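You operate a simulated robot arm through the tools that you are given. There is no shell and no other tool. Be economical: measure what you need, move in short steps, check, and stop when the job is done.

The job below is to be done with a simulated two-armed robot. You get a single attempt, and the scene is never put back.

JOB
Wipe up the spill on the top of the small pine table with the striped tea cloth and put it back.

It is judged by the outcome, as a careful person would: the job done as asked, and still so three seconds after it is handed in. It fails if anything else is knocked over, pushed out of place, dropped, spilled or broken. Flat cloth is picked up by pressing the open fingertips on it (5 to 10 N) and closing them slowly along it; thin cloth reads only 2 to 8 mm in the jaws.

ROBOT AND FRAMES
Two 7-joint arms with two-finger parallel grippers on one trunk, on a base that drives. Base frame: it is fixed to the floor where the robot stands at the start and does not move with it; the origin is under the middle of the robot, x ahead of it, y to its left, z up. Readings come in m, degrees, newtons and seconds.
The left shoulder is at the start at [0.026, 0.101, 1.322], the right one opposite. Payload 2.4 kg a hand.
The TCP of each hand is the grasp point between the finger pads, 0.024 m short of the fingertips. In the tool frame z runs along the fingers and y along their closing line. Largest opening 0.068 m; finger width 0.017, thickness 0.01; the body of the gripper, 0.04 by 0.07 m, starts 0.041 m behind the TCP.
Orientation is told as [roll, pitch, yaw] about the base's x, y, z axes, in that order, counted from this pose: with the fingers straight down and closing along the base's y, the tool's x points along the base's -x, its y along +y and its z along -z.

CONTROLS
- The arms move only by the tool step_arm. It takes "left_plan", "right_plan" or both (then of equal length, played together; a hand with none holds still); each is one flat list of numbers, 7 for each row, row after row: the shift along the base's x, y, z in units of 40 mm (1.0 is 40 mm), then the turn, a rotation vector about the base's x, y, z in units of 4 degrees (1.0 is 4 degrees), then the finger opening in mm, from 0 to 68. In form: [x, y, z, rx, ry, rz, claw, x, y, z, rx, ry, rz, claw, ...]. A call has 1 to 8 rows; each row shifts and turns the commanded pose from where the row before left it. A call with a number of a shift or a turn outside -1 to 1 is refused whole. Each row takes 0.2 s and may step no farther than 0.05 m and 8.6 degrees from the row before; otherwise, or with a gripper value out of range, the whole call is refused. Where a pose cannot be reached the arm comes as near as it can. A force on the tool above 40 N (or 10 N above the force at the start of the call, whichever is more), or a blocked arm, ends the call early, and 0.2 s more pass. The fingers move at their own pace (about 0.072 m/s each) and stop on an object; they squeeze with about 33 N. The grip force told is the motor's: it shows also when the fingers shut on nothing. Time passes only in rows, and 0.2 s behind the last, so rows that do not move let the fingers close. The reply holds the time, the measured pose of the TCP, the force on the tool along the base axes, the opening and the grip force, in the units named above and with some noise, with the torque about the TCP (base axes, N m) and any sound that the robot's microphone picked up.
- Cameras (640 x 400 px; columns grow to the right, rows downward): "scene" is now at [0.0771, -0.0202, 1.4452]; the picture's right is [-0.32, -0.95, 0.00], its down [-0.84, 0.28, -0.47] and it looks along [0.44, -0.15, -0.88] (base axes); focal length 277 px, centre (320, 200). "left" rides on the left gripper at [0.084, -0.011, -0.075] in its tool frame; the picture's right is [0.13, 0.99, 0.00], its down [-0.60, 0.08, -0.79] and it looks along [-0.79, 0.10, 0.61] (tool axes); focal length 251 px, centre (320, 200). "right" rides on the right gripper at [0.084, 0.011, -0.075] in its tool frame; the picture's right is [-0.13, 0.99, 0.00], its down [-0.60, -0.08, -0.79] and it looks along [-0.79, -0.10, 0.61] (tool axes); focal length 251 px, centre (320, 200). There is no depth. A picture from a camera that has moved, and an enlarged one, comes with that camera's place and axes in the base frame and with its lens.
- camera(camera): a new picture of that camera. No time passes.
- raise_lower(by): slides the trunk up (or, below 0, down) by that many m; the arms and the scene camera ride with it, the base frame stays. It gives what a move gives, with no picture.
- base_move(legs): drives the robot by 1 to 6 legs, each [ahead, left, turn to the left] in m, m and degrees, along the robot's own axes; the way and the turn of a leg run together, so that a leg with both is an arc; at most 1.5 m and 180 degrees a leg. The arms and the cameras ride along, it lands a little off, and it stops where it bumps. It gives what a move gives.
- head_to(pan, tilt): turns the head with the scene camera to pan (to the left, within 86 degrees either way) and tilt (down, from -29 to 69), counted from straight ahead of the robot. It gives what a move gives.
- close_up(camera, box): a new picture of the part [left, top, right, bottom] of that camera's present view, enlarged. No time passes.
- job_done(): hands the job in; it is judged then, once.

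Go step by step. Nothing tells you exact positions but the pictures and the camera data: compare them with the known pose of the tool, close in by small moves and look again before you grip or let go. The budget is 120 turns and 92 pictures, counting those below and the enlarged ones. Unless the task says otherwise, let go and move clear before handing in, and close with one line.

The tools are called after "Emit:" by a JSON object that holds its "fn" and its "kwargs". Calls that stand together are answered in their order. step_arm: Moves the arms, as the interface text tells. Its arguments: {"type":"object","properties":{"left_plan":{"type":"array","items":{"type":"number"}},"right_plan":{"type":"array","items":{"type":"number"}}},"required":[]} The other tools are called the same way: raise_lower (by) slides the trunk up or down; base_move (legs) drives the base; head_to (pan, tilt) turns the head that bears the scene camera; camera (camera) takes a picture; close_up (camera, box) takes an enlarged picture of a part of a camera's view; job_done () hands the job in.

At the start:

```text
time_s: 0.0
left_eef_pos: [0.2758, -0.0013, 0.998]
left_orientation: [0.0, 0.0, 0.0]
left_ft_force: [0.4, 0.5, -0.5]
left_wrist_torque: [-0.02, -0.01, 0.01]
left_width: 0.0683
left_grasp_force: 0.0
right_eef_pos: [0.2149, -0.2465, 0.9345]
right_orientation: [-0.2, 0.1, -0.1]
right_ft_force: [-0.1, 0.2, 0.2]
right_wrist_torque: [-0.03, 0.0, -0.01]
right_width: 0.068
right_grasp_force: 0.1
trunk travel left (down, up): [-0.535, 0.315]
robot x, y, heading: [-0.0032, 0.0003, 0.1]
head pan, tilt: [-18.7, 62.2]
```

scene: 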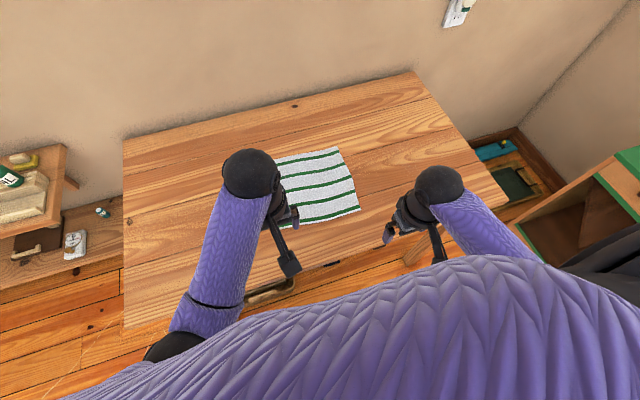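
right: 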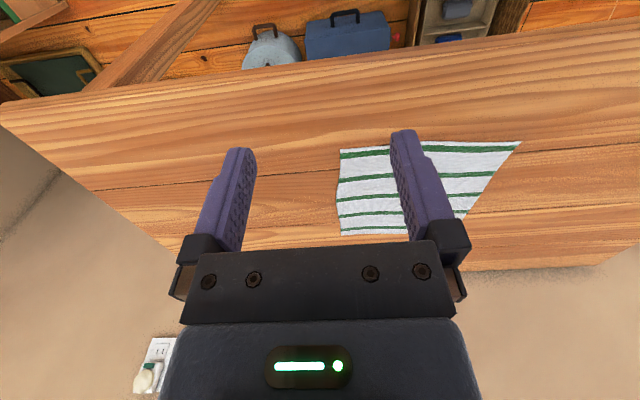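
left: 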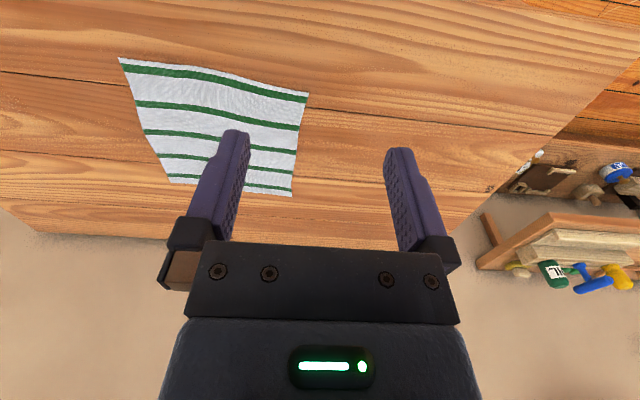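

I see a wooden table in front with the striped cloth on it, but no spill is visible yet. I'll look around with the head.

Emit:
{"fn": "head_to", "kwargs": {"pan": 60, "tilt": 35}}

Emit:
{"fn": "camera", "kwargs": {"camera": "scene"}}

Emit:
{"fn": "head_to", "kwargs": {"pan": -70, "tilt": 35}}

Emit:
{"fn": "camera", "kwargs": {"camera": "scene"}}

Emit:
{"fn": "head_to", "kwargs": {"pan": 0, "tilt": 45}}

Emit:
{"fn": "camera", "kwargs": {"camera": "scene"}}

```text
time_s: 1.5
left_eef_pos: [0.2771, -0.0002, 0.9978]
left_orientation: [-0.1, 0.1, 0.0]
left_ft_force: [-0.5, 0.3, 0.4]
left_wrist_torque: [0.02, 0.01, 0.01]
left_width: 0.068
left_grasp_force: 0.1
right_eef_pos: [0.2145, -0.2449, 0.9358]
right_orientation: [0.0, 0.0, 0.1]
right_ft_force: [1.0, -0.6, 0.3]
right_wrist_torque: [0.01, 0.0, 0.0]
right_width: 0.0682
right_grasp_force: 0.0
trunk travel left (down, up): [-0.535, 0.315]
robot x, y, heading: [-0.0043, 0.0043, -0.1]
head pan, tilt: [60.0, 35.0]
```

```text
88 pictures are left
camera scene: at [0.0605, 0.0766, 1.482], right [0.87, -0.5, 0.0], down [-0.29, -0.5, -0.82], along [0.41, 0.71, -0.57], focal length 277 px, centre (320, 200)
```

scene: 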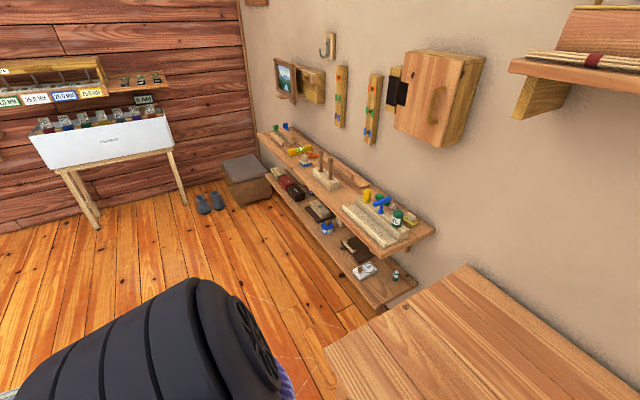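

```text
time_s: 3.6
left_eef_pos: [0.2758, -0.0011, 0.9967]
left_orientation: [0.0, 0.1, 0.0]
left_ft_force: [-0.1, 0.2, 0.4]
left_wrist_torque: [-0.01, -0.02, 0.01]
left_width: 0.068
left_grasp_force: 0.1
right_eef_pos: [0.2148, -0.2449, 0.936]
right_orientation: [-0.1, -0.1, 0.1]
right_ft_force: [-0.4, -1.2, 1.0]
right_wrist_torque: [0.02, 0.02, -0.01]
right_width: 0.068
right_grasp_force: 0.1
trunk travel left (down, up): [-0.535, 0.315]
robot x, y, heading: [-0.0009, 0.0031, -0.0]
head pan, tilt: [-70.0, 35.0]
```

```text
87 pictures are left
camera scene: at [0.0465, -0.0824, 1.482], right [-0.94, -0.34, 0.0], down [-0.2, 0.54, -0.82], along [0.28, -0.77, -0.57], focal length 277 px, centre (320, 200)
```

scene: 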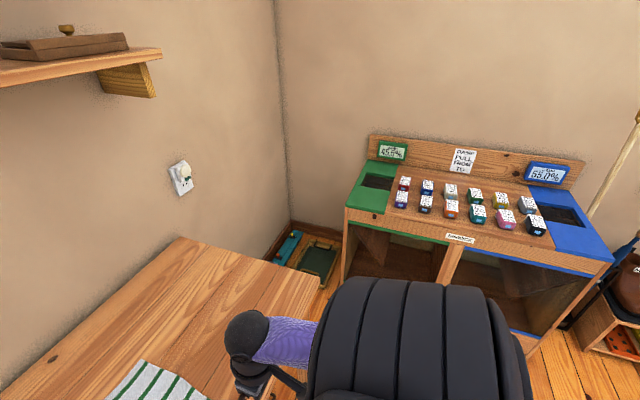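

```text
time_s: 5.0
left_eef_pos: [0.2762, -0.0004, 0.9981]
left_orientation: [0.1, 0.1, -0.1]
left_ft_force: [0.6, 0.0, -0.5]
left_wrist_torque: [0.05, 0.02, 0.0]
left_width: 0.0679
left_grasp_force: 0.1
right_eef_pos: [0.2138, -0.2447, 0.935]
right_orientation: [-0.1, -0.1, 0.0]
right_ft_force: [-0.8, -0.4, 0.0]
right_wrist_torque: [-0.02, 0.01, 0.03]
right_width: 0.068
right_grasp_force: 0.0
trunk travel left (down, up): [-0.535, 0.315]
robot x, y, heading: [0.0025, -0.0008, 0.1]
head pan, tilt: [0.0, 45.0]
```

```text
86 pictures are left
camera scene: at [0.0977, 0.0003, 1.4672], right [0.0, -1.0, 0.0], down [-0.71, 0.0, -0.71], along [0.71, 0.0, -0.71], focal length 277 px, centre (320, 200)
```

scene: 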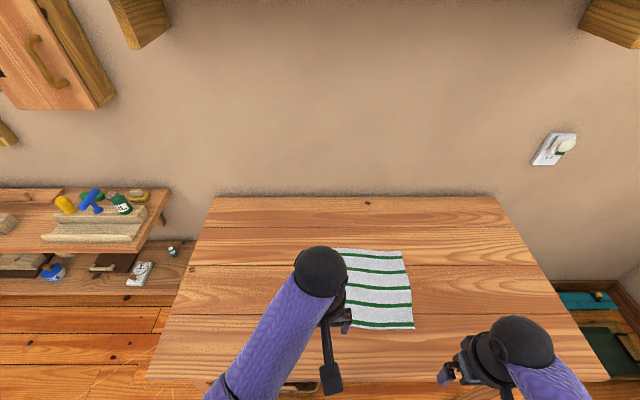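

No spill is obvious on this table; it could be faint, or there may be another table behind me. I'll zoom in and check the hidden areas.

Emit:
{"fn": "close_up", "kwargs": {"camera": "scene", "box": [140, 190, 380, 390]}}

Emit:
{"fn": "close_up", "kwargs": {"camera": "scene", "box": [380, 190, 620, 390]}}

```text
2.00 times, centred on (260, 290) of scene
camera zoom: at [0.0977, 0.0003, 1.4672], right [0.0, -1.0, 0.0], down [-0.71, 0.0, -0.71], along [0.71, 0.0, -0.71], focal length 554 px, centre (440, 20)
```

zoom: 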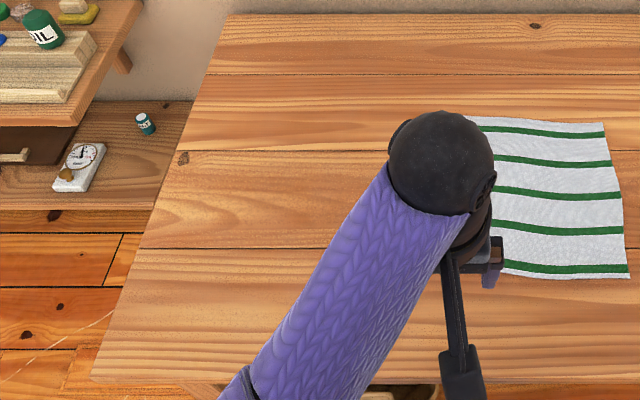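

```text
2.00 times, centred on (500, 290) of scene
camera zoom: at [0.0977, 0.0003, 1.4672], right [0.0, -1.0, 0.0], down [-0.71, 0.0, -0.71], along [0.71, 0.0, -0.71], focal length 554 px, centre (-40, 20)
```

zoom: 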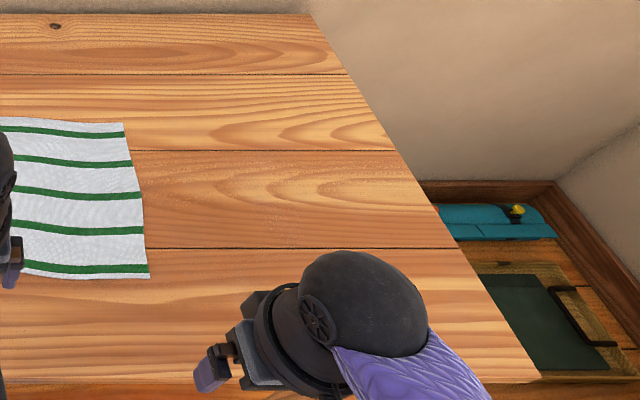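

No spill on this table top. I'll turn on the spot to look behind me for the small pine table.

Emit:
{"fn": "base_move", "kwargs": {"legs": [[0, 0, 90]]}}

Emit:
{"fn": "head_to", "kwargs": {"pan": 10, "tilt": 30}}

Emit:
{"fn": "camera", "kwargs": {"camera": "scene"}}

Emit:
{"fn": "head_to", "kwargs": {"pan": 80, "tilt": 30}}

Emit:
{"fn": "camera", "kwargs": {"camera": "scene"}}

```text
time_s: 9.2
left_eef_pos: [0.009, 0.2762, 0.9986]
left_orientation: [0.0, 0.0, 88.4]
left_ft_force: [0.3, 0.6, 0.2]
left_wrist_torque: [0.0, -0.01, -0.02]
left_width: 0.0679
left_grasp_force: 0.0
right_eef_pos: [0.2518, 0.2081, 0.9355]
right_orientation: [-0.2, -0.1, 88.3]
right_ft_force: [-0.2, -0.5, -0.5]
right_wrist_torque: [-0.01, 0.02, 0.01]
right_width: 0.068
right_grasp_force: 0.0
trunk travel left (down, up): [-0.535, 0.315]
robot x, y, heading: [0.0002, -0.0002, 88.2]
head pan, tilt: [0.0, 45.0]
```

```text
time_s: 10.0
left_eef_pos: [0.0098, 0.2753, 0.9988]
left_orientation: [0.1, 0.0, 88.2]
left_ft_force: [0.4, 0.2, 0.4]
left_wrist_torque: [-0.01, 0.03, 0.02]
left_width: 0.068
left_grasp_force: 0.0
right_eef_pos: [0.251, 0.2051, 0.9342]
right_orientation: [-0.1, 0.0, 88.3]
right_ft_force: [-0.2, 0.7, -0.2]
right_wrist_torque: [0.03, 0.02, -0.03]
right_width: 0.068
right_grasp_force: 0.0
trunk travel left (down, up): [-0.535, 0.315]
robot x, y, heading: [0.0014, -0.0016, 88.2]
head pan, tilt: [10.0, 30.0]
```

```text
83 pictures are left
camera scene: at [-0.0134, 0.1076, 1.4897], right [0.99, 0.14, 0.0], down [0.07, -0.5, -0.87], along [-0.12, 0.86, -0.5], focal length 277 px, centre (320, 200)
```

scene: 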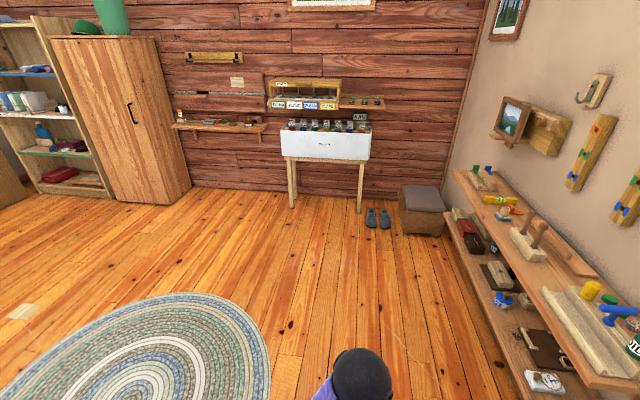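

```text
time_s: 11.4
left_eef_pos: [0.0094, 0.2754, 0.999]
left_orientation: [0.0, -0.1, 88.3]
left_ft_force: [-0.7, 0.3, -0.9]
left_wrist_torque: [0.01, -0.01, 0.03]
left_width: 0.068
left_grasp_force: 0.0
right_eef_pos: [0.2521, 0.2067, 0.9357]
right_orientation: [-0.1, 0.0, 88.3]
right_ft_force: [0.0, -0.5, 0.4]
right_wrist_torque: [0.0, -0.02, 0.0]
right_width: 0.068
right_grasp_force: 0.0
trunk travel left (down, up): [-0.535, 0.315]
robot x, y, heading: [-0.0003, -0.0006, 88.1]
head pan, tilt: [80.0, 30.0]
```

```text
82 pictures are left
camera scene: at [-0.0891, 0.0365, 1.4898], right [0.2, 0.98, 0.0], down [0.49, -0.1, -0.87], along [-0.85, 0.18, -0.5], focal length 277 px, centre (320, 200)
```

scene: 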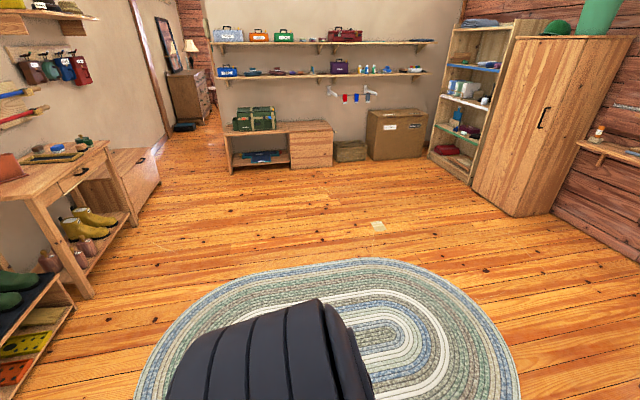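

A room is behind me; on the left of this view is a potting table. I'll turn further to see that side.

Emit:
{"fn": "base_move", "kwargs": {"legs": [[0, 0, 90]]}}

Emit:
{"fn": "head_to", "kwargs": {"pan": 45, "tilt": 28}}

Emit:
{"fn": "camera", "kwargs": {"camera": "scene"}}

Emit:
{"fn": "head_to", "kwargs": {"pan": 85, "tilt": 35}}

Emit:
{"fn": "camera", "kwargs": {"camera": "scene"}}

```text
time_s: 15.6
left_eef_pos: [-0.2772, 0.0065, 0.9979]
left_orientation: [0.0, 0.0, 179.1]
left_ft_force: [0.1, 0.1, -0.1]
left_wrist_torque: [0.03, 0.02, -0.01]
left_width: 0.0683
left_grasp_force: 0.1
right_eef_pos: [-0.2107, 0.2496, 0.9358]
right_orientation: [-0.1, 0.0, 178.9]
right_ft_force: [-1.0, -0.2, 0.6]
right_wrist_torque: [0.0, 0.04, -0.01]
right_width: 0.068
right_grasp_force: 0.0
trunk travel left (down, up): [-0.535, 0.315]
robot x, y, heading: [-0.0052, 0.0025, 178.7]
head pan, tilt: [80.0, 30.0]
```

```text
time_s: 16.6
left_eef_pos: [-0.2757, 0.0052, 0.9992]
left_orientation: [0.0, 0.0, 178.9]
left_ft_force: [-0.1, -0.3, 0.3]
left_wrist_torque: [-0.01, -0.01, 0.01]
left_width: 0.0678
left_grasp_force: 0.1
right_eef_pos: [-0.2099, 0.2486, 0.9355]
right_orientation: [-0.2, 0.0, 179.0]
right_ft_force: [-0.3, 0.9, -0.1]
right_wrist_torque: [-0.02, -0.01, -0.01]
right_width: 0.0682
right_grasp_force: 0.1
trunk travel left (down, up): [-0.535, 0.315]
robot x, y, heading: [-0.0001, 0.0001, 178.7]
head pan, tilt: [45.0, 28.0]
```

```text
81 pictures are left
camera scene: at [-0.0844, -0.0624, 1.4929], right [-0.69, 0.72, 0.0], down [0.34, 0.33, -0.88], along [-0.64, -0.61, -0.47], focal length 277 px, centre (320, 200)
```

scene: 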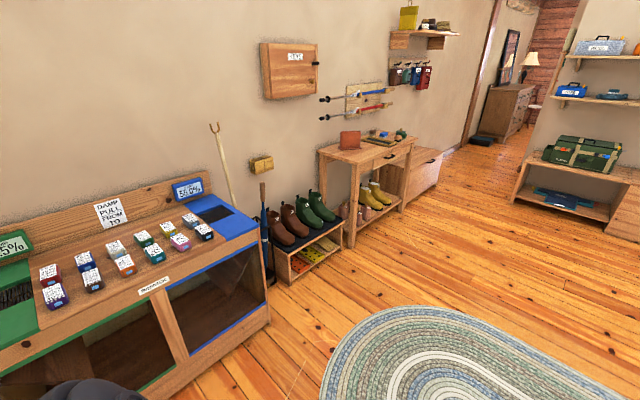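

```text
time_s: 17.7
left_eef_pos: [-0.2754, 0.0063, 0.9993]
left_orientation: [0.1, 0.0, 178.9]
left_ft_force: [0.3, 0.3, -0.1]
left_wrist_torque: [0.01, -0.01, 0.04]
left_width: 0.0679
left_grasp_force: 0.1
right_eef_pos: [-0.2092, 0.2492, 0.9362]
right_orientation: [0.0, 0.1, 179.0]
right_ft_force: [0.2, 0.4, 0.1]
right_wrist_torque: [0.0, 0.02, 0.03]
right_width: 0.068
right_grasp_force: 0.0
trunk travel left (down, up): [-0.535, 0.315]
robot x, y, heading: [-0.001, -0.0014, 178.7]
head pan, tilt: [85.0, 35.0]
```

```text
80 pictures are left
camera scene: at [-0.0281, -0.0866, 1.482], right [-0.99, 0.11, 0.0], down [0.06, 0.57, -0.82], along [-0.09, -0.81, -0.57], focal length 277 px, centre (320, 200)
```

scene: 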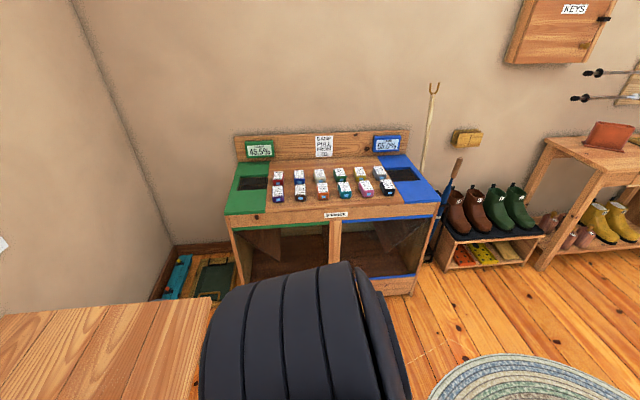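

I'll zoom on the potting table, then look back at the first table with the arms out of the way.

Emit:
{"fn": "head_to", "kwargs": {"pan": 45, "tilt": 28}}

Emit:
{"fn": "close_up", "kwargs": {"camera": "scene", "box": [310, 110, 430, 185]}}

Emit:
{"fn": "base_move", "kwargs": {"legs": [[0, 0, -100]]}}

Emit:
{"fn": "head_to", "kwargs": {"pan": -75, "tilt": 50}}

Emit:
{"fn": "camera", "kwargs": {"camera": "scene"}}

```text
time_s: 18.8
left_eef_pos: [-0.2755, 0.0063, 0.9991]
left_orientation: [0.0, -0.1, 179.1]
left_ft_force: [-0.2, -0.1, 0.4]
left_wrist_torque: [-0.01, 0.02, 0.02]
left_width: 0.0679
left_grasp_force: 0.0
right_eef_pos: [-0.2099, 0.2492, 0.9342]
right_orientation: [0.0, 0.0, 179.1]
right_ft_force: [-0.1, -0.6, -0.3]
right_wrist_torque: [-0.01, 0.0, 0.0]
right_width: 0.068
right_grasp_force: 0.1
trunk travel left (down, up): [-0.535, 0.315]
robot x, y, heading: [0.0041, 0.0002, 178.9]
head pan, tilt: [45.0, 28.0]
```

```text
5.33 times, centred on (370, 148) of scene
camera zoom: at [-0.0844, -0.0624, 1.4929], right [-0.69, 0.72, 0.0], down [0.34, 0.33, -0.88], along [-0.64, -0.61, -0.47], focal length 1477 px, centre (53, 480)
```

zoom: 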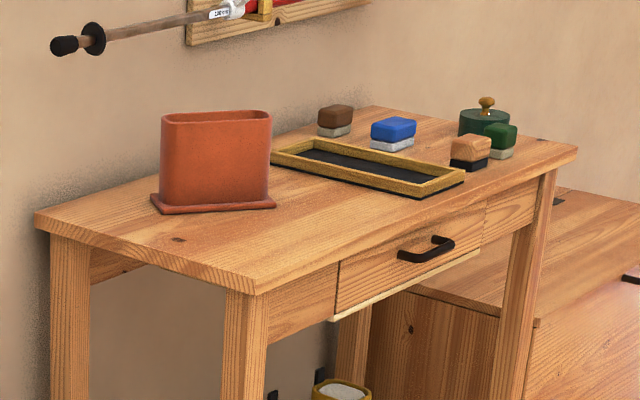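

```text
time_s: 23.4
left_eef_pos: [0.0568, 0.271, 0.9985]
left_orientation: [0.0, 0.0, 78.1]
left_ft_force: [-0.1, 0.2, 0.6]
left_wrist_torque: [0.03, 0.01, 0.01]
left_width: 0.0681
left_grasp_force: 0.1
right_eef_pos: [0.2849, 0.1592, 0.9361]
right_orientation: [-0.1, -0.1, 78.2]
right_ft_force: [-1.3, 0.2, -0.5]
right_wrist_torque: [0.01, 0.04, 0.02]
right_width: 0.0681
right_grasp_force: 0.1
trunk travel left (down, up): [-0.535, 0.315]
robot x, y, heading: [0.0034, -0.0012, 78.0]
head pan, tilt: [45.0, 28.0]
```

```text
time_s: 25.4
left_eef_pos: [0.0587, 0.2702, 0.9978]
left_orientation: [0.0, -0.1, 78.1]
left_ft_force: [0.2, -0.4, 0.0]
left_wrist_torque: [-0.01, -0.02, -0.01]
left_width: 0.0677
left_grasp_force: 0.0
right_eef_pos: [0.284, 0.1604, 0.9353]
right_orientation: [-0.1, 0.0, 78.2]
right_ft_force: [-0.1, 1.1, -0.1]
right_wrist_torque: [-0.02, 0.01, 0.01]
right_width: 0.0678
right_grasp_force: 0.0
trunk travel left (down, up): [-0.535, 0.315]
robot x, y, heading: [0.0027, 0.0019, 78.3]
head pan, tilt: [-75.0, 50.0]
```

```text
78 pictures are left
camera scene: at [0.0795, 0.0218, 1.4602], right [0.05, -1.0, 0.0], down [-0.76, -0.04, -0.64], along [0.64, 0.03, -0.77], focal length 277 px, centre (320, 200)
```

scene: 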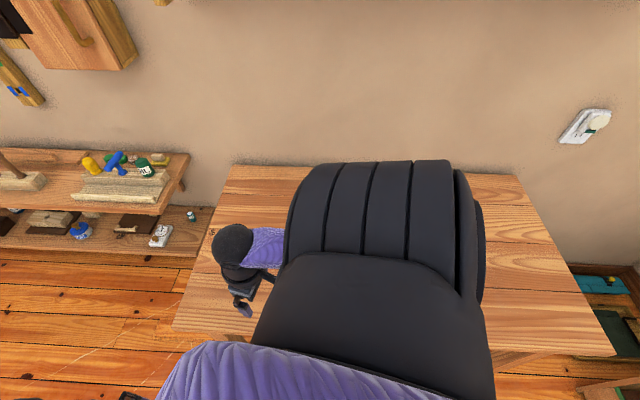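

The potting table shows no spill. I'll face the first table again, back off a little, and study its top more closely.

Emit:
{"fn": "base_move", "kwargs": {"legs": [[0, 0, -78], [-0.35, 0, 0]]}}

Emit:
{"fn": "head_to", "kwargs": {"pan": 0, "tilt": 38}}

Emit:
{"fn": "camera", "kwargs": {"camera": "scene"}}

Emit:
{"fn": "camera", "kwargs": {"camera": "left"}}

Emit:
{"fn": "camera", "kwargs": {"camera": "right"}}

```text
time_s: 31.1
left_eef_pos: [-0.0762, 0.0009, 0.9994]
left_orientation: [-0.1, -0.1, -1.4]
left_ft_force: [-1.2, -0.5, -0.3]
left_wrist_torque: [0.0, -0.02, -0.03]
left_width: 0.068
left_grasp_force: 0.1
right_eef_pos: [-0.1426, -0.2429, 0.9362]
right_orientation: [-0.1, 0.1, -1.4]
right_ft_force: [-0.6, 0.7, -0.8]
right_wrist_torque: [0.03, 0.02, 0.02]
right_width: 0.068
right_grasp_force: 0.0
trunk travel left (down, up): [-0.535, 0.315]
robot x, y, heading: [-0.3489, 0.0097, -1.4]
head pan, tilt: [-75.0, 50.0]
```

```text
time_s: 32.6
left_eef_pos: [-0.0759, 0.0015, 0.9995]
left_orientation: [0.0, 0.0, -1.4]
left_ft_force: [0.5, -0.1, 0.5]
left_wrist_torque: [-0.04, 0.01, 0.02]
left_width: 0.0678
left_grasp_force: 0.0
right_eef_pos: [-0.1432, -0.2427, 0.9349]
right_orientation: [-0.1, 0.0, -1.3]
right_ft_force: [0.6, -0.1, 0.1]
right_wrist_torque: [0.0, 0.01, -0.02]
right_width: 0.0682
right_grasp_force: 0.0
trunk travel left (down, up): [-0.535, 0.315]
robot x, y, heading: [-0.3485, 0.0103, -1.6]
head pan, tilt: [0.0, 38.0]
```

```text
77 pictures are left
camera scene: at [-0.2488, 0.0065, 1.4774], right [-0.03, -1.0, 0.0], down [-0.62, 0.02, -0.79], along [0.79, -0.02, -0.62], focal length 277 px, centre (320, 200)
```

scene: 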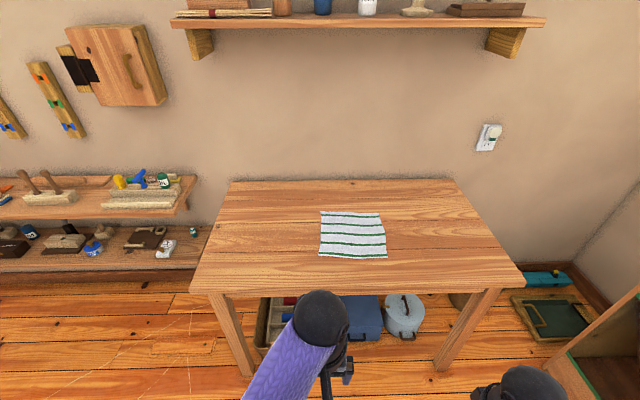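

```text
76 pictures are left
camera left: at [-0.1595, -0.0086, 1.0732], right [-0.11, 0.99, 0.0], down [0.61, 0.06, 0.79], along [0.79, 0.08, -0.61], focal length 251 px, centre (320, 200)
```

left: 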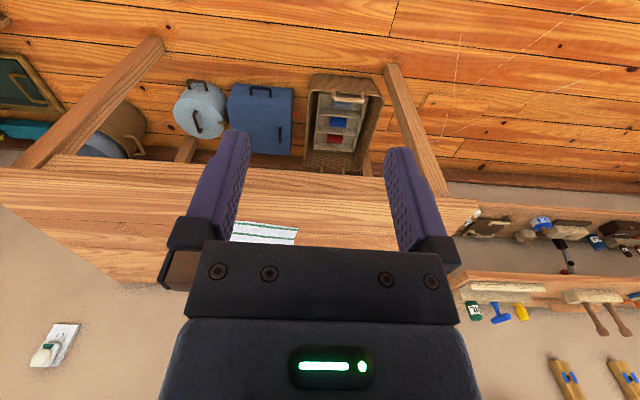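

```text
75 pictures are left
camera right: at [-0.227, -0.229, 1.0106], right [0.15, 0.99, 0.0], down [0.6, -0.09, 0.79], along [0.78, -0.12, -0.61], focal length 251 px, centre (320, 200)
```

right: 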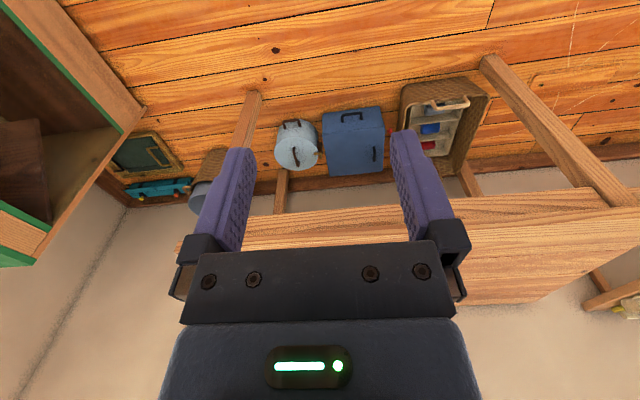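

Emit:
{"fn": "close_up", "kwargs": {"camera": "scene", "box": [190, 175, 360, 295]}}

Emit:
{"fn": "close_up", "kwargs": {"camera": "scene", "box": [360, 175, 530, 295]}}

```text
3.33 times, centred on (275, 235) of scene
camera zoom: at [-0.2488, 0.0065, 1.4774], right [-0.03, -1.0, 0.0], down [-0.62, 0.02, -0.79], along [0.79, -0.02, -0.62], focal length 923 px, centre (470, 83)
```

zoom: 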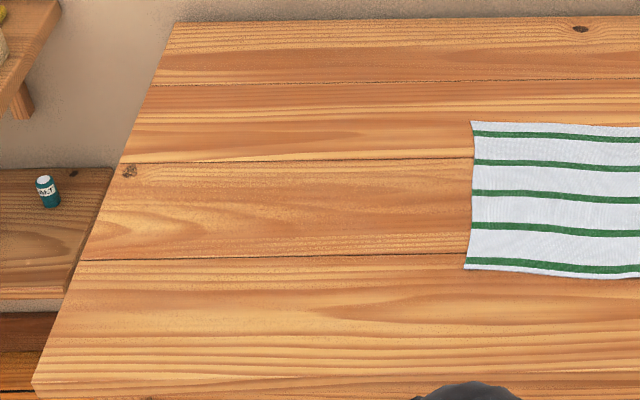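

```text
3.33 times, centred on (445, 235) of scene
camera zoom: at [-0.2488, 0.0065, 1.4774], right [-0.03, -1.0, 0.0], down [-0.62, 0.02, -0.79], along [0.79, -0.02, -0.62], focal length 923 px, centre (-97, 83)
```

zoom: 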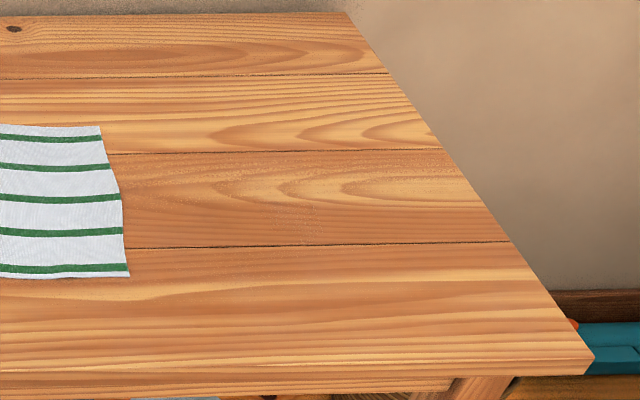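

There's a faint stippled patch to the right of the cloth; I'll zoom on it.

Emit:
{"fn": "close_up", "kwargs": {"camera": "scene", "box": [400, 212, 490, 268]}}

Emit:
{"fn": "close_up", "kwargs": {"camera": "scene", "box": [190, 215, 330, 295]}}

```text
7.11 times, centred on (445, 240) of scene
camera zoom: at [-0.2488, 0.0065, 1.4774], right [-0.03, -1.0, 0.0], down [-0.62, 0.02, -0.79], along [0.79, -0.02, -0.62], focal length 1969 px, centre (-569, -84)
```

zoom: 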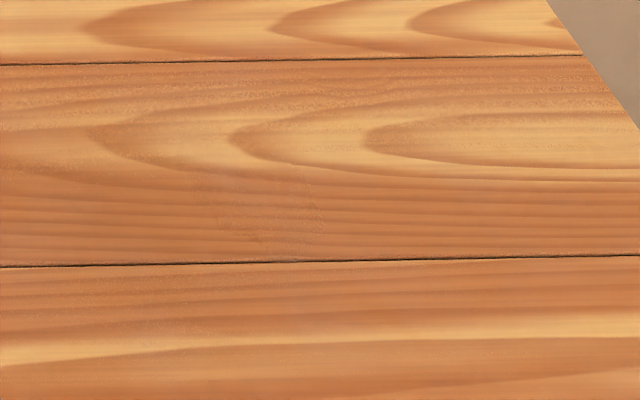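

```text
4.57 times, centred on (260, 255) of scene
camera zoom: at [-0.2488, 0.0065, 1.4774], right [-0.03, -1.0, 0.0], down [-0.62, 0.02, -0.79], along [0.79, -0.02, -0.62], focal length 1266 px, centre (594, -51)
```

zoom: 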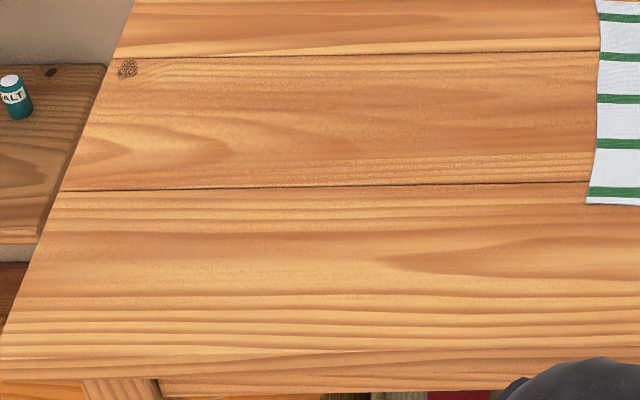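

There is a faint disturbed patch near (0.45, -0.44); I'll put the table top at z ≈ 0.725. I'll drive closer on that side and inspect it with the hand camera.

Emit:
{"fn": "base_move", "kwargs": {"legs": [[0.22, -0.3, 1.5]]}}

Emit:
{"fn": "camera", "kwargs": {"camera": "right"}}

Emit:
{"fn": "head_to", "kwargs": {"pan": -10, "tilt": 50}}

Emit:
{"fn": "camera", "kwargs": {"camera": "scene"}}

```text
time_s: 34.9
left_eef_pos: [0.1412, -0.2865, 0.9976]
left_orientation: [0.0, 0.1, 0.1]
left_ft_force: [0.8, 0.7, -0.3]
left_wrist_torque: [0.06, 0.0, 0.04]
left_width: 0.0677
left_grasp_force: 0.1
right_eef_pos: [0.0805, -0.5316, 0.9363]
right_orientation: [0.0, 0.1, 0.3]
right_ft_force: [-0.5, -0.2, 0.3]
right_wrist_torque: [0.01, -0.01, 0.05]
right_width: 0.068
right_grasp_force: 0.1
trunk travel left (down, up): [-0.535, 0.315]
robot x, y, heading: [-0.1336, -0.2876, 0.1]
head pan, tilt: [0.0, 38.0]
```

```text
70 pictures are left
camera right: at [-0.0047, -0.521, 1.0105], right [0.13, 0.99, 0.0], down [0.6, -0.08, 0.79], along [0.79, -0.1, -0.61], focal length 251 px, centre (320, 200)
```

right: 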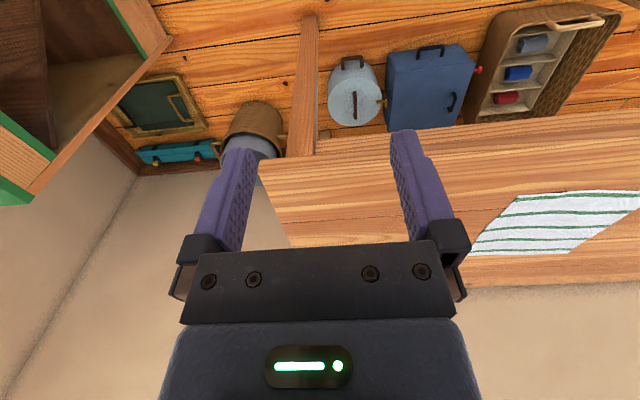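

```text
time_s: 35.7
left_eef_pos: [0.1402, -0.2876, 0.9974]
left_orientation: [0.0, 0.0, 0.1]
left_ft_force: [-0.6, -0.1, -0.1]
left_wrist_torque: [0.02, 0.01, -0.02]
left_width: 0.0676
left_grasp_force: 0.0
right_eef_pos: [0.0795, -0.5311, 0.9364]
right_orientation: [0.0, 0.0, 0.2]
right_ft_force: [-0.8, 0.0, -0.9]
right_wrist_torque: [0.04, -0.02, -0.02]
right_width: 0.0681
right_grasp_force: 0.0
trunk travel left (down, up): [-0.535, 0.315]
robot x, y, heading: [-0.1358, -0.2862, 0.1]
head pan, tilt: [-10.0, 50.0]
```

```text
69 pictures are left
camera scene: at [-0.0435, -0.2991, 1.4603], right [-0.17, -0.99, 0.0], down [-0.75, 0.13, -0.64], along [0.63, -0.11, -0.77], focal length 277 px, centre (320, 200)
```

scene: 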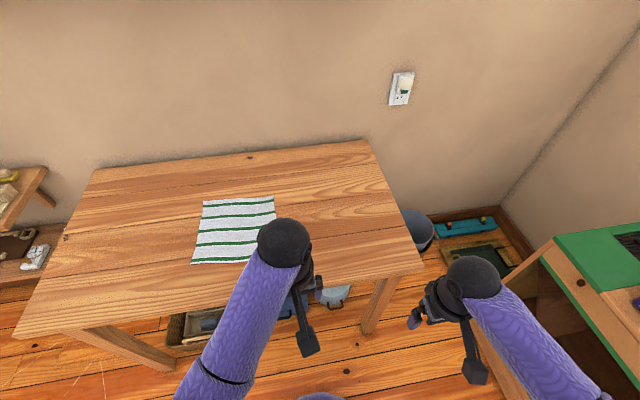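

Emit:
{"fn": "close_up", "kwargs": {"camera": "scene", "box": [290, 160, 425, 275]}}

```text
3.48 times, centred on (358, 218) of scene
camera zoom: at [-0.0435, -0.2991, 1.4603], right [-0.17, -0.99, 0.0], down [-0.75, 0.13, -0.64], along [0.63, -0.11, -0.77], focal length 963 px, centre (190, 139)
```

zoom: 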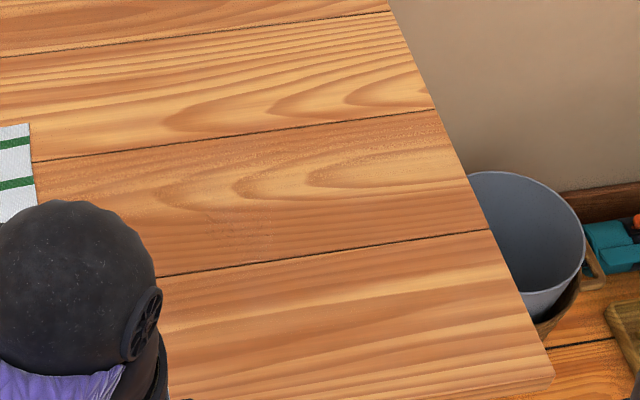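

Emit:
{"fn": "close_up", "kwargs": {"camera": "scene", "box": [326, 202, 384, 240]}}

```text
10.53 times, centred on (355, 221) of scene
camera zoom: at [-0.0435, -0.2991, 1.4603], right [-0.17, -0.99, 0.0], down [-0.75, 0.13, -0.64], along [0.63, -0.11, -0.77], focal length 2915 px, centre (-48, -21)
```

zoom: 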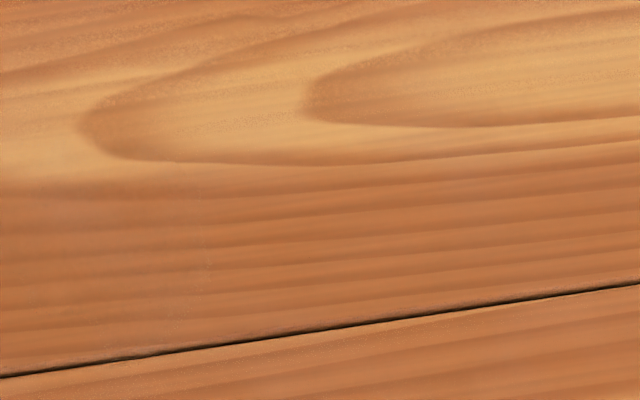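

A very faint film edge shows. I'll move closer so the right hand's camera looks at it between the fingers.

Emit:
{"fn": "base_move", "kwargs": {"legs": [[0.14, 0.12, 0]]}}

Emit:
{"fn": "camera", "kwargs": {"camera": "right"}}

Emit:
{"fn": "close_up", "kwargs": {"camera": "right", "box": [230, 60, 420, 200]}}

```text
time_s: 37.2
left_eef_pos: [0.2789, -0.1653, 0.9988]
left_orientation: [0.0, 0.0, 0.0]
left_ft_force: [0.2, -0.1, 0.4]
left_wrist_torque: [-0.02, 0.01, -0.01]
left_width: 0.068
left_grasp_force: 0.0
right_eef_pos: [0.2179, -0.411, 0.9361]
right_orientation: [0.0, 0.1, -0.1]
right_ft_force: [-1.2, 0.2, 0.3]
right_wrist_torque: [-0.02, -0.03, 0.01]
right_width: 0.0682
right_grasp_force: 0.1
trunk travel left (down, up): [-0.535, 0.315]
robot x, y, heading: [-0.0029, -0.1617, 0.2]
head pan, tilt: [-10.0, 50.0]
```

```text
66 pictures are left
camera right: at [0.1327, -0.3992, 1.0107], right [0.13, 0.99, 0.0], down [0.6, -0.08, 0.79], along [0.79, -0.1, -0.61], focal length 251 px, centre (320, 200)
```

right: 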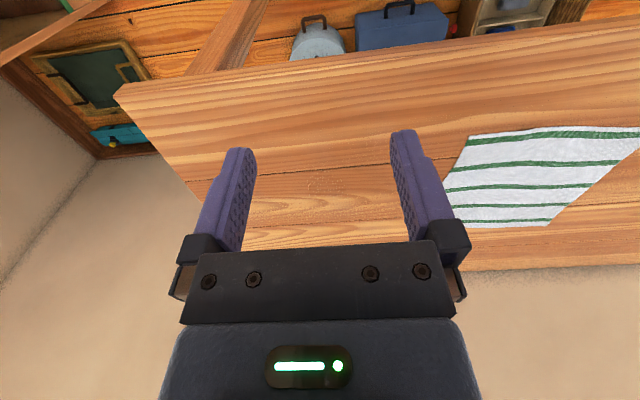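

```text
2.86 times, centred on (325, 130) of right
camera zoom: at [0.1327, -0.3992, 1.0107], right [0.13, 0.99, 0.0], down [0.6, -0.08, 0.79], along [0.79, -0.1, -0.61], focal length 718 px, centre (306, 400)
```

zoom: 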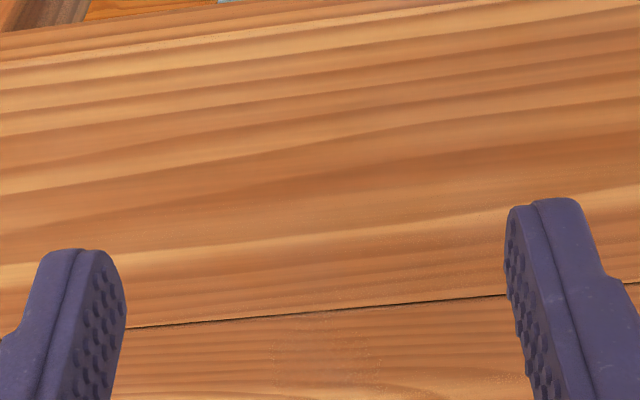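

Something begins at (270–380, 320+) in that zoom; let me look at the region below it.

Emit:
{"fn": "close_up", "kwargs": {"camera": "right", "box": [265, 155, 385, 230]}}

```text
5.33 times, centred on (325, 192) of right
camera zoom: at [0.1327, -0.3992, 1.0107], right [0.13, 0.99, 0.0], down [0.6, -0.08, 0.79], along [0.79, -0.1, -0.61], focal length 1341 px, centre (293, 240)
```

zoom: 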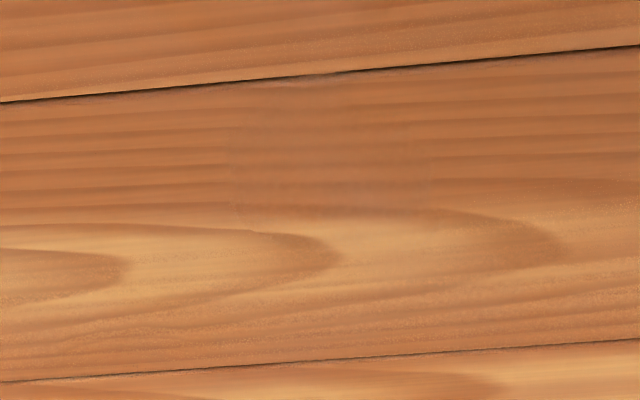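

The spill is a clear, faint patch centred about (0.46, -0.43), some 8 cm across. The cloth lies flat over x 0.385–0.625, y -0.255 to -0.01. I plan to hold its left and right edges with both hands, slide it taut over the spill, wipe, then slide it back. First I position the robot and hands.

Emit:
{"fn": "base_move", "kwargs": {"legs": [[0.03, 0.035, 0]]}}

Emit:
{"fn": "step_arm", "kwargs": {"right_plan": [0, 0, 1, 0, 0, 0, 40, 0, 0, 0.6, 0, 0, 0, 40, 0, 0.5, 0, 0, 0, 0, 40, 0, 1, 0, 0, 0, 0, 40], "left_plan": [0, 1, 0, 0, 0, 0, 40, 0, 1, 0, 0, 0, 0, 40, 0, 0.5, 0, 0, 0, 0, 40, 0, 0, 0, 0, 0, 0, 40]}}

Emit:
{"fn": "raise_lower", "kwargs": {"by": -0.15}}

```text
time_s: 38.1
left_eef_pos: [0.3082, -0.1321, 0.9979]
left_orientation: [0.0, 0.1, 0.0]
left_ft_force: [0.2, 0.0, -0.8]
left_wrist_torque: [0.02, -0.02, -0.02]
left_width: 0.068
left_grasp_force: 0.0
right_eef_pos: [0.2477, -0.3758, 0.9356]
right_orientation: [-0.1, 0.1, 0.0]
right_ft_force: [0.1, 0.1, -0.1]
right_wrist_torque: [0.0, 0.02, -0.01]
right_width: 0.0677
right_grasp_force: 0.1
trunk travel left (down, up): [-0.535, 0.315]
robot x, y, heading: [0.0311, -0.1301, 0.0]
head pan, tilt: [-10.0, 50.0]
```

```text
time_s: 39.1
left_eef_pos: [0.3083, -0.0307, 1.0004]
left_orientation: [0.0, 0.0, 0.0]
left_ft_force: [-0.1, 0.0, -0.4]
left_wrist_torque: [0.01, -0.02, 0.05]
left_width: 0.0399
left_grasp_force: 0.1
right_eef_pos: [0.2464, -0.3158, 0.9988]
right_orientation: [-0.1, 0.0, 0.0]
right_ft_force: [0.6, 0.4, 0.4]
right_wrist_torque: [0.0, -0.01, 0.0]
right_width: 0.0401
right_grasp_force: 0.2
trunk travel left (down, up): [-0.535, 0.315]
robot x, y, heading: [0.032, -0.1314, -0.1]
head pan, tilt: [-10.0, 50.0]
```

```text
time_s: 40.8
left_eef_pos: [0.3085, -0.0316, 0.8487]
left_orientation: [0.1, 0.1, 0.0]
left_ft_force: [0.4, 0.1, 0.8]
left_wrist_torque: [-0.02, 0.0, -0.01]
left_width: 0.0399
left_grasp_force: 0.1
right_eef_pos: [0.2465, -0.3157, 0.85]
right_orientation: [-0.1, -0.1, 0.1]
right_ft_force: [0.3, 0.6, -0.8]
right_wrist_torque: [0.03, 0.01, 0.01]
right_width: 0.04
right_grasp_force: 0.0
trunk travel left (down, up): [-0.385, 0.465]
robot x, y, heading: [0.0348, -0.1326, -0.5]
head pan, tilt: [-10.0, 50.0]
```

Both hands sit at z 0.85. Now I reach forward over the cloth and look.

Emit:
{"fn": "step_arm", "kwargs": {"right_plan": [1, 0.5, 0, 0, 0, 0, 40, 1, 0.5, 0, 0, 0, 0, 40, 1, 0.5, 0, 0, 0, 0, 40, 1, 0.5, 0, 0, 0, 0, 40, 1, 0, 0, 0, 0, 0, 40], "left_plan": [0.8, 0, 0, 0, 0, 0, 40, 0.8, 0, 0, 0, 0, 0, 40, 0.8, 0, 0, 0, 0, 0, 40, 0.8, 0, 0, 0, 0, 0, 40, 0.3, 0, 0, 0, 0, 0, 40]}}

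Emit:
{"fn": "head_to", "kwargs": {"pan": 0, "tilt": 55}}

Emit:
{"fn": "camera", "kwargs": {"camera": "scene"}}

Emit:
{"fn": "camera", "kwargs": {"camera": "right"}}

Emit:
{"fn": "camera", "kwargs": {"camera": "left"}}

```text
time_s: 42.0
left_eef_pos: [0.4486, -0.0317, 0.8475]
left_orientation: [0.0, 0.0, -0.1]
left_ft_force: [-0.4, 0.7, -0.2]
left_wrist_torque: [0.02, -0.01, 0.01]
left_width: 0.0401
left_grasp_force: 0.1
right_eef_pos: [0.4481, -0.235, 0.8505]
right_orientation: [-0.1, -0.1, 0.1]
right_ft_force: [-0.2, 0.0, 0.0]
right_wrist_torque: [0.03, 0.0, 0.03]
right_width: 0.0399
right_grasp_force: 0.1
trunk travel left (down, up): [-0.385, 0.465]
robot x, y, heading: [0.0349, -0.1317, -0.5]
head pan, tilt: [-10.0, 50.0]
```

```text
time_s: 42.8
left_eef_pos: [0.4484, -0.0329, 0.8481]
left_orientation: [0.0, 0.0, -0.1]
left_ft_force: [-0.2, -0.4, 0.2]
left_wrist_torque: [-0.02, -0.02, 0.0]
left_width: 0.04
left_grasp_force: 0.1
right_eef_pos: [0.4471, -0.2352, 0.8524]
right_orientation: [-0.2, 0.0, -0.1]
right_ft_force: [-0.4, -0.5, -0.3]
right_wrist_torque: [-0.01, -0.01, 0.03]
right_width: 0.0401
right_grasp_force: 0.0
trunk travel left (down, up): [-0.385, 0.465]
robot x, y, heading: [0.0343, -0.1303, -0.4]
head pan, tilt: [0.0, 55.0]
```

```text
63 pictures are left
camera scene: at [0.137, -0.1298, 1.303], right [0.0, -1.0, 0.0], down [-0.82, 0.0, -0.57], along [0.57, 0.0, -0.82], focal length 277 px, centre (320, 200)
```

scene: 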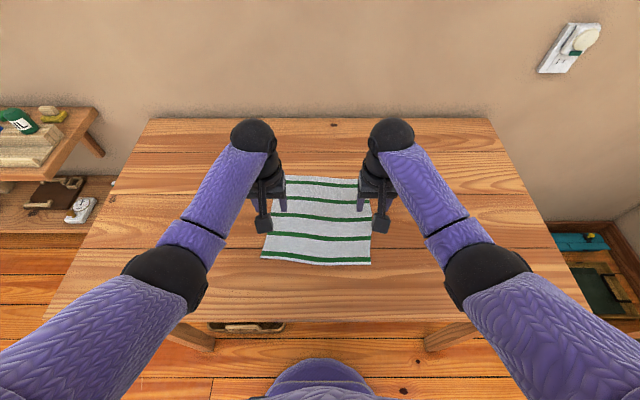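

```text
62 pictures are left
camera right: at [0.3624, -0.2252, 0.9262], right [0.13, 0.99, 0.0], down [0.6, -0.08, 0.79], along [0.79, -0.1, -0.61], focal length 251 px, centre (320, 200)
```

right: 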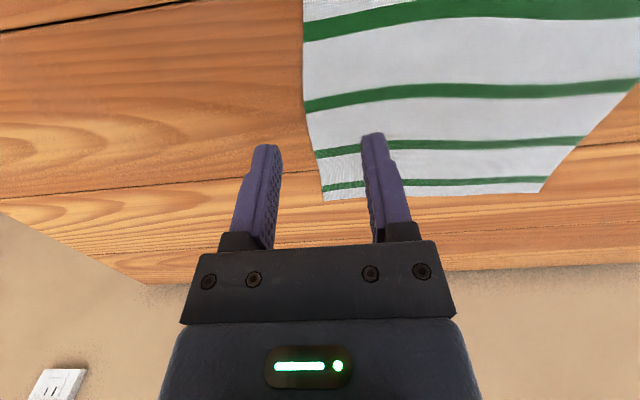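

```text
61 pictures are left
camera left: at [0.3642, -0.0435, 0.923], right [-0.13, 0.99, 0.0], down [0.6, 0.08, 0.79], along [0.79, 0.1, -0.61], focal length 251 px, centre (320, 200)
```

left: 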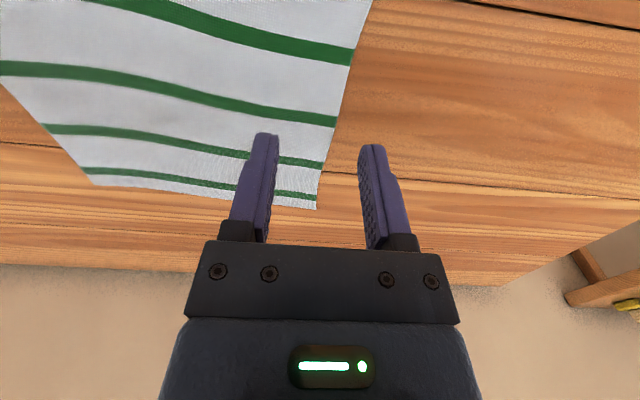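

Reach is good. The cloth's edges are at y ≈ -0.252 and -0.012, so I'll put the open fingers just inside each edge at x ≈ 0.50 and come down close to the cloth.

Emit:
{"fn": "step_arm", "kwargs": {"right_plan": [0.65, 0.12, 0, 0, 0, 0, 40, 0.65, 0.13, 0, 0, 0, 0, 40, 0, 0, -1, 0, 0, 0, 40, 0, 0, -1, 0, 0, 0, 40], "left_plan": [0.65, -0.07, 0, 0, 0, 0, 40, 0.65, -0.08, 0, 0, 0, 0, 40, 0, 0, -1, 0, 0, 0, 40, 0, 0, -1, 0, 0, 0, 40]}}

Emit:
{"fn": "camera", "kwargs": {"camera": "right"}}

Emit:
{"fn": "camera", "kwargs": {"camera": "left"}}

```text
time_s: 43.8
left_eef_pos: [0.4693, -0.0339, 0.7814]
left_orientation: [0.0, 0.0, -0.1]
left_ft_force: [0.0, 1.0, -0.3]
left_wrist_torque: [0.01, -0.02, -0.01]
left_width: 0.04
left_grasp_force: 0.0
left hand out of reach, approached as far as the arm can: row 3, 4
right_eef_pos: [0.4691, -0.2297, 0.7825]
right_orientation: [0.0, -0.1, 0.1]
right_ft_force: [-0.1, 0.0, -0.6]
right_wrist_torque: [-0.03, -0.01, 0.01]
right_width: 0.0399
right_grasp_force: 0.0
right hand out of reach, approached as far as the arm can: row 3, 4
trunk travel left (down, up): [-0.385, 0.465]
robot x, y, heading: [0.0317, -0.1282, -0.4]
head pan, tilt: [0.0, 55.0]
```

```text
60 pictures are left
camera right: at [0.3852, -0.2182, 0.8571], right [0.13, 0.99, 0.0], down [0.6, -0.08, 0.79], along [0.79, -0.1, -0.61], focal length 251 px, centre (320, 200)
```

right: 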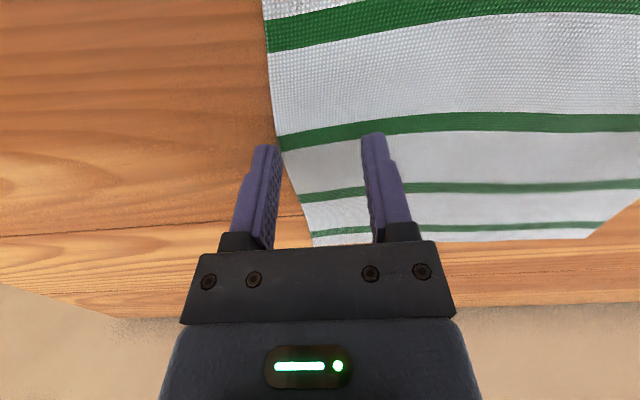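

```text
59 pictures are left
camera left: at [0.3852, -0.0464, 0.8557], right [-0.13, 0.99, 0.0], down [0.6, 0.08, 0.79], along [0.79, 0.1, -0.61], focal length 251 px, centre (320, 200)
```

left: 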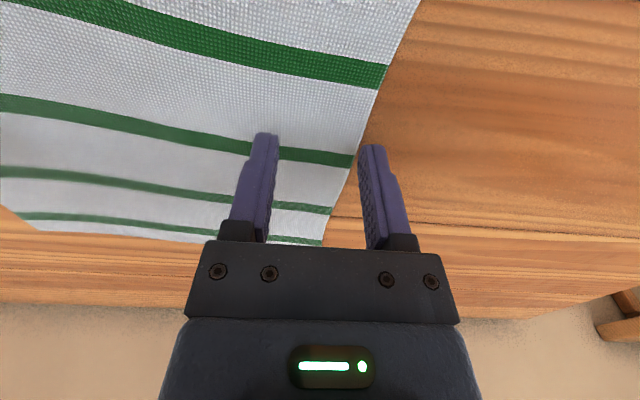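

The arms run out of reach at this trunk height. I'll lift the hands and lower the trunk by the same amount to gain reach.

Emit:
{"fn": "step_arm", "kwargs": {"right_plan": [0, 0, 1, 0, 0, 0, 40, 0, 0, 1, 0, 0, 0, 40, 0, 0, 1, 0, 0, 0, 40, 0, 0, 1, 0, 0, 0, 40], "left_plan": [0, 0, 1, 0, 0, 0, 40, 0, 0, 1, 0, 0, 0, 40, 0, 0, 1, 0, 0, 0, 40, 0, 0, 1, 0, 0, 0, 40]}}

Emit:
{"fn": "raise_lower", "kwargs": {"by": -0.15}}

```text
time_s: 44.8
left_eef_pos: [0.4664, -0.035, 0.943]
left_orientation: [0.0, 0.1, 0.0]
left_ft_force: [0.7, 0.0, -0.8]
left_wrist_torque: [0.01, -0.04, 0.0]
left_width: 0.0404
left_grasp_force: 0.0
right_eef_pos: [0.4691, -0.2281, 0.9422]
right_orientation: [0.0, 0.1, 0.1]
right_ft_force: [0.2, 0.5, 0.7]
right_wrist_torque: [-0.02, -0.02, 0.0]
right_width: 0.0402
right_grasp_force: 0.1
trunk travel left (down, up): [-0.385, 0.465]
robot x, y, heading: [0.0342, -0.1272, 0.1]
head pan, tilt: [0.0, 55.0]
```

```text
time_s: 46.5
left_eef_pos: [0.4689, -0.0345, 0.7914]
left_orientation: [0.1, 0.0, 0.0]
left_ft_force: [0.2, 0.2, -0.1]
left_wrist_torque: [0.0, 0.02, 0.0]
left_width: 0.0402
left_grasp_force: 0.0
right_eef_pos: [0.4682, -0.2281, 0.7911]
right_orientation: [-0.2, -0.1, 0.0]
right_ft_force: [0.0, 0.2, 0.9]
right_wrist_torque: [0.03, -0.03, -0.03]
right_width: 0.04
right_grasp_force: 0.0
trunk travel left (down, up): [-0.235, 0.615]
robot x, y, heading: [0.034, -0.1307, -0.1]
head pan, tilt: [0.0, 55.0]
```

Now reach is better. I move forward to x ≈ 0.50 and descend close to the surface.

Emit:
{"fn": "step_arm", "kwargs": {"right_plan": [0.8, 0, 0, 0, 0, 0, 40, 0, 0, -0.4, 0, 0, 0, 40, 0, 0, -0.2, 0, 0, 0, 40, 0, 0, -0.2, 0, 0, 0, 40], "left_plan": [0.8, 0, 0, 0, 0, 0, 40, 0, 0, -0.4, 0, 0, 0, 40, 0, 0, -0.2, 0, 0, 0, 40, 0, 0, -0.2, 0, 0, 0, 40]}}

Emit:
{"fn": "camera", "kwargs": {"camera": "right"}}

Emit:
{"fn": "camera", "kwargs": {"camera": "left"}}

```text
time_s: 47.4
left_eef_pos: [0.4999, -0.0363, 0.7756]
left_orientation: [-0.1, -1.1, 0.0]
left_ft_force: [-1.6, 1.2, 24.5]
left_wrist_torque: [0.11, 0.16, 0.02]
left_width: 0.0402
left_grasp_force: 0.1
right_eef_pos: [0.5016, -0.2273, 0.7751]
right_orientation: [0.0, -1.1, -0.1]
right_ft_force: [-1.8, -0.7, 25.0]
right_wrist_torque: [-0.3, 0.17, 0.0]
right_width: 0.0403
right_grasp_force: 0.4
trunk travel left (down, up): [-0.235, 0.615]
robot x, y, heading: [0.0316, -0.1356, 0.1]
head pan, tilt: [0.0, 55.0]
stopped in row 4 (right hand): the force on the tool passed its limit at 48 N (the readings are from after the stop); the commanded pose is now the measured one
```

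```text
58 pictures are left
camera right: at [0.4161, -0.217, 0.8489], right [0.13, 0.99, 0.0], down [0.59, -0.08, 0.8], along [0.8, -0.1, -0.59], focal length 251 px, centre (320, 200)
```

right: 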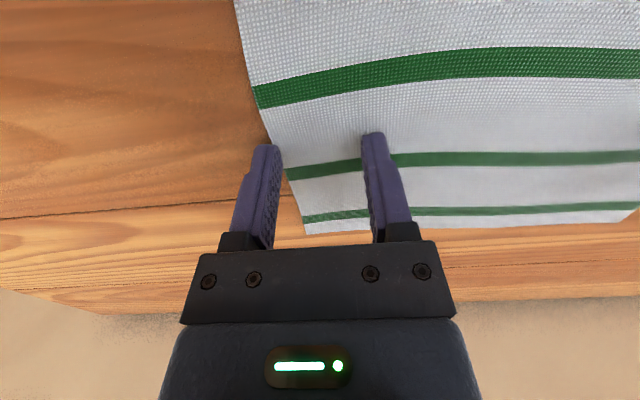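

```text
57 pictures are left
camera left: at [0.4159, -0.0466, 0.8482], right [-0.13, 0.99, 0.0], down [0.59, 0.08, 0.8], along [0.8, 0.1, -0.59], focal length 251 px, centre (320, 200)
```

left: 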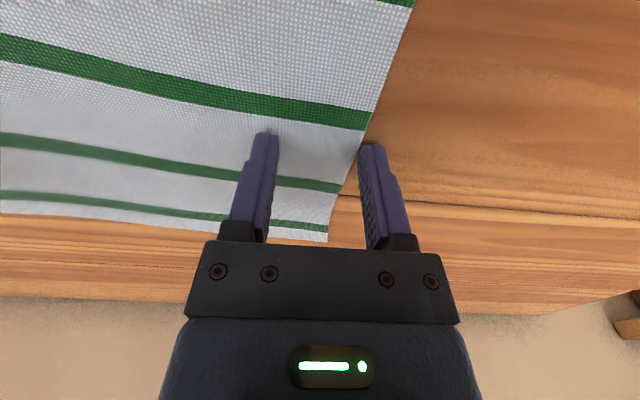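

Contact tells me the table top is at z ≈ 0.751 (so the spill centre is nearer (0.435, -0.427)). The outer fingers straddle the cloth edges; I'll lift slightly, shift each hand inward, and press again gently.

Emit:
{"fn": "step_arm", "kwargs": {"right_plan": [0, 0, 0.2, 0, 0.27, 0, 40, 0, 0.22, 0, 0, 0, 0, 40, 0, 0, -0.08, 0, 0, 0, 40], "left_plan": [0, 0, 0.2, 0, 0.27, 0, 40, 0, -0.22, 0, 0, 0, 0, 40, 0, 0, -0.08, 0, 0, 0, 40]}}

```text
time_s: 48.2
left_eef_pos: [0.5024, -0.0431, 0.7759]
left_orientation: [-0.2, 0.5, 0.0]
left_ft_force: [0.7, 0.1, -0.5]
left_wrist_torque: [0.0, 0.03, 0.04]
left_width: 0.0399
left_grasp_force: 0.0
right_eef_pos: [0.503, -0.2184, 0.7764]
right_orientation: [-0.1, 0.5, 0.0]
right_ft_force: [0.1, 0.5, 0.0]
right_wrist_torque: [-0.05, -0.02, 0.01]
right_width: 0.0397
right_grasp_force: 0.0
trunk travel left (down, up): [-0.235, 0.615]
robot x, y, heading: [0.0304, -0.1327, -0.5]
head pan, tilt: [0.0, 55.0]
```

Emit:
{"fn": "step_arm", "kwargs": {"right_plan": [0, 0, -0.06, 0, -0.12, 0, 40, 0, 0, 0, 0, 0, 0, 40], "left_plan": [0, 0, -0.06, 0, -0.12, 0, 40, 0, 0, 0, 0, 0, 0, 40]}}

```text
time_s: 48.8
left_eef_pos: [0.5027, -0.0439, 0.7752]
left_orientation: [-0.1, -0.1, 0.0]
left_ft_force: [0.9, -1.4, 12.0]
left_wrist_torque: [0.19, -0.03, -0.05]
left_width: 0.0393
left_grasp_force: 0.0
right_eef_pos: [0.5033, -0.2196, 0.7761]
right_orientation: [0.1, -0.2, 0.0]
right_ft_force: [3.0, 2.0, 15.4]
right_wrist_torque: [-0.3, -0.04, 0.1]
right_width: 0.0393
right_grasp_force: 0.0
trunk travel left (down, up): [-0.235, 0.615]
robot x, y, heading: [0.0307, -0.1268, -0.2]
head pan, tilt: [0.0, 55.0]
```

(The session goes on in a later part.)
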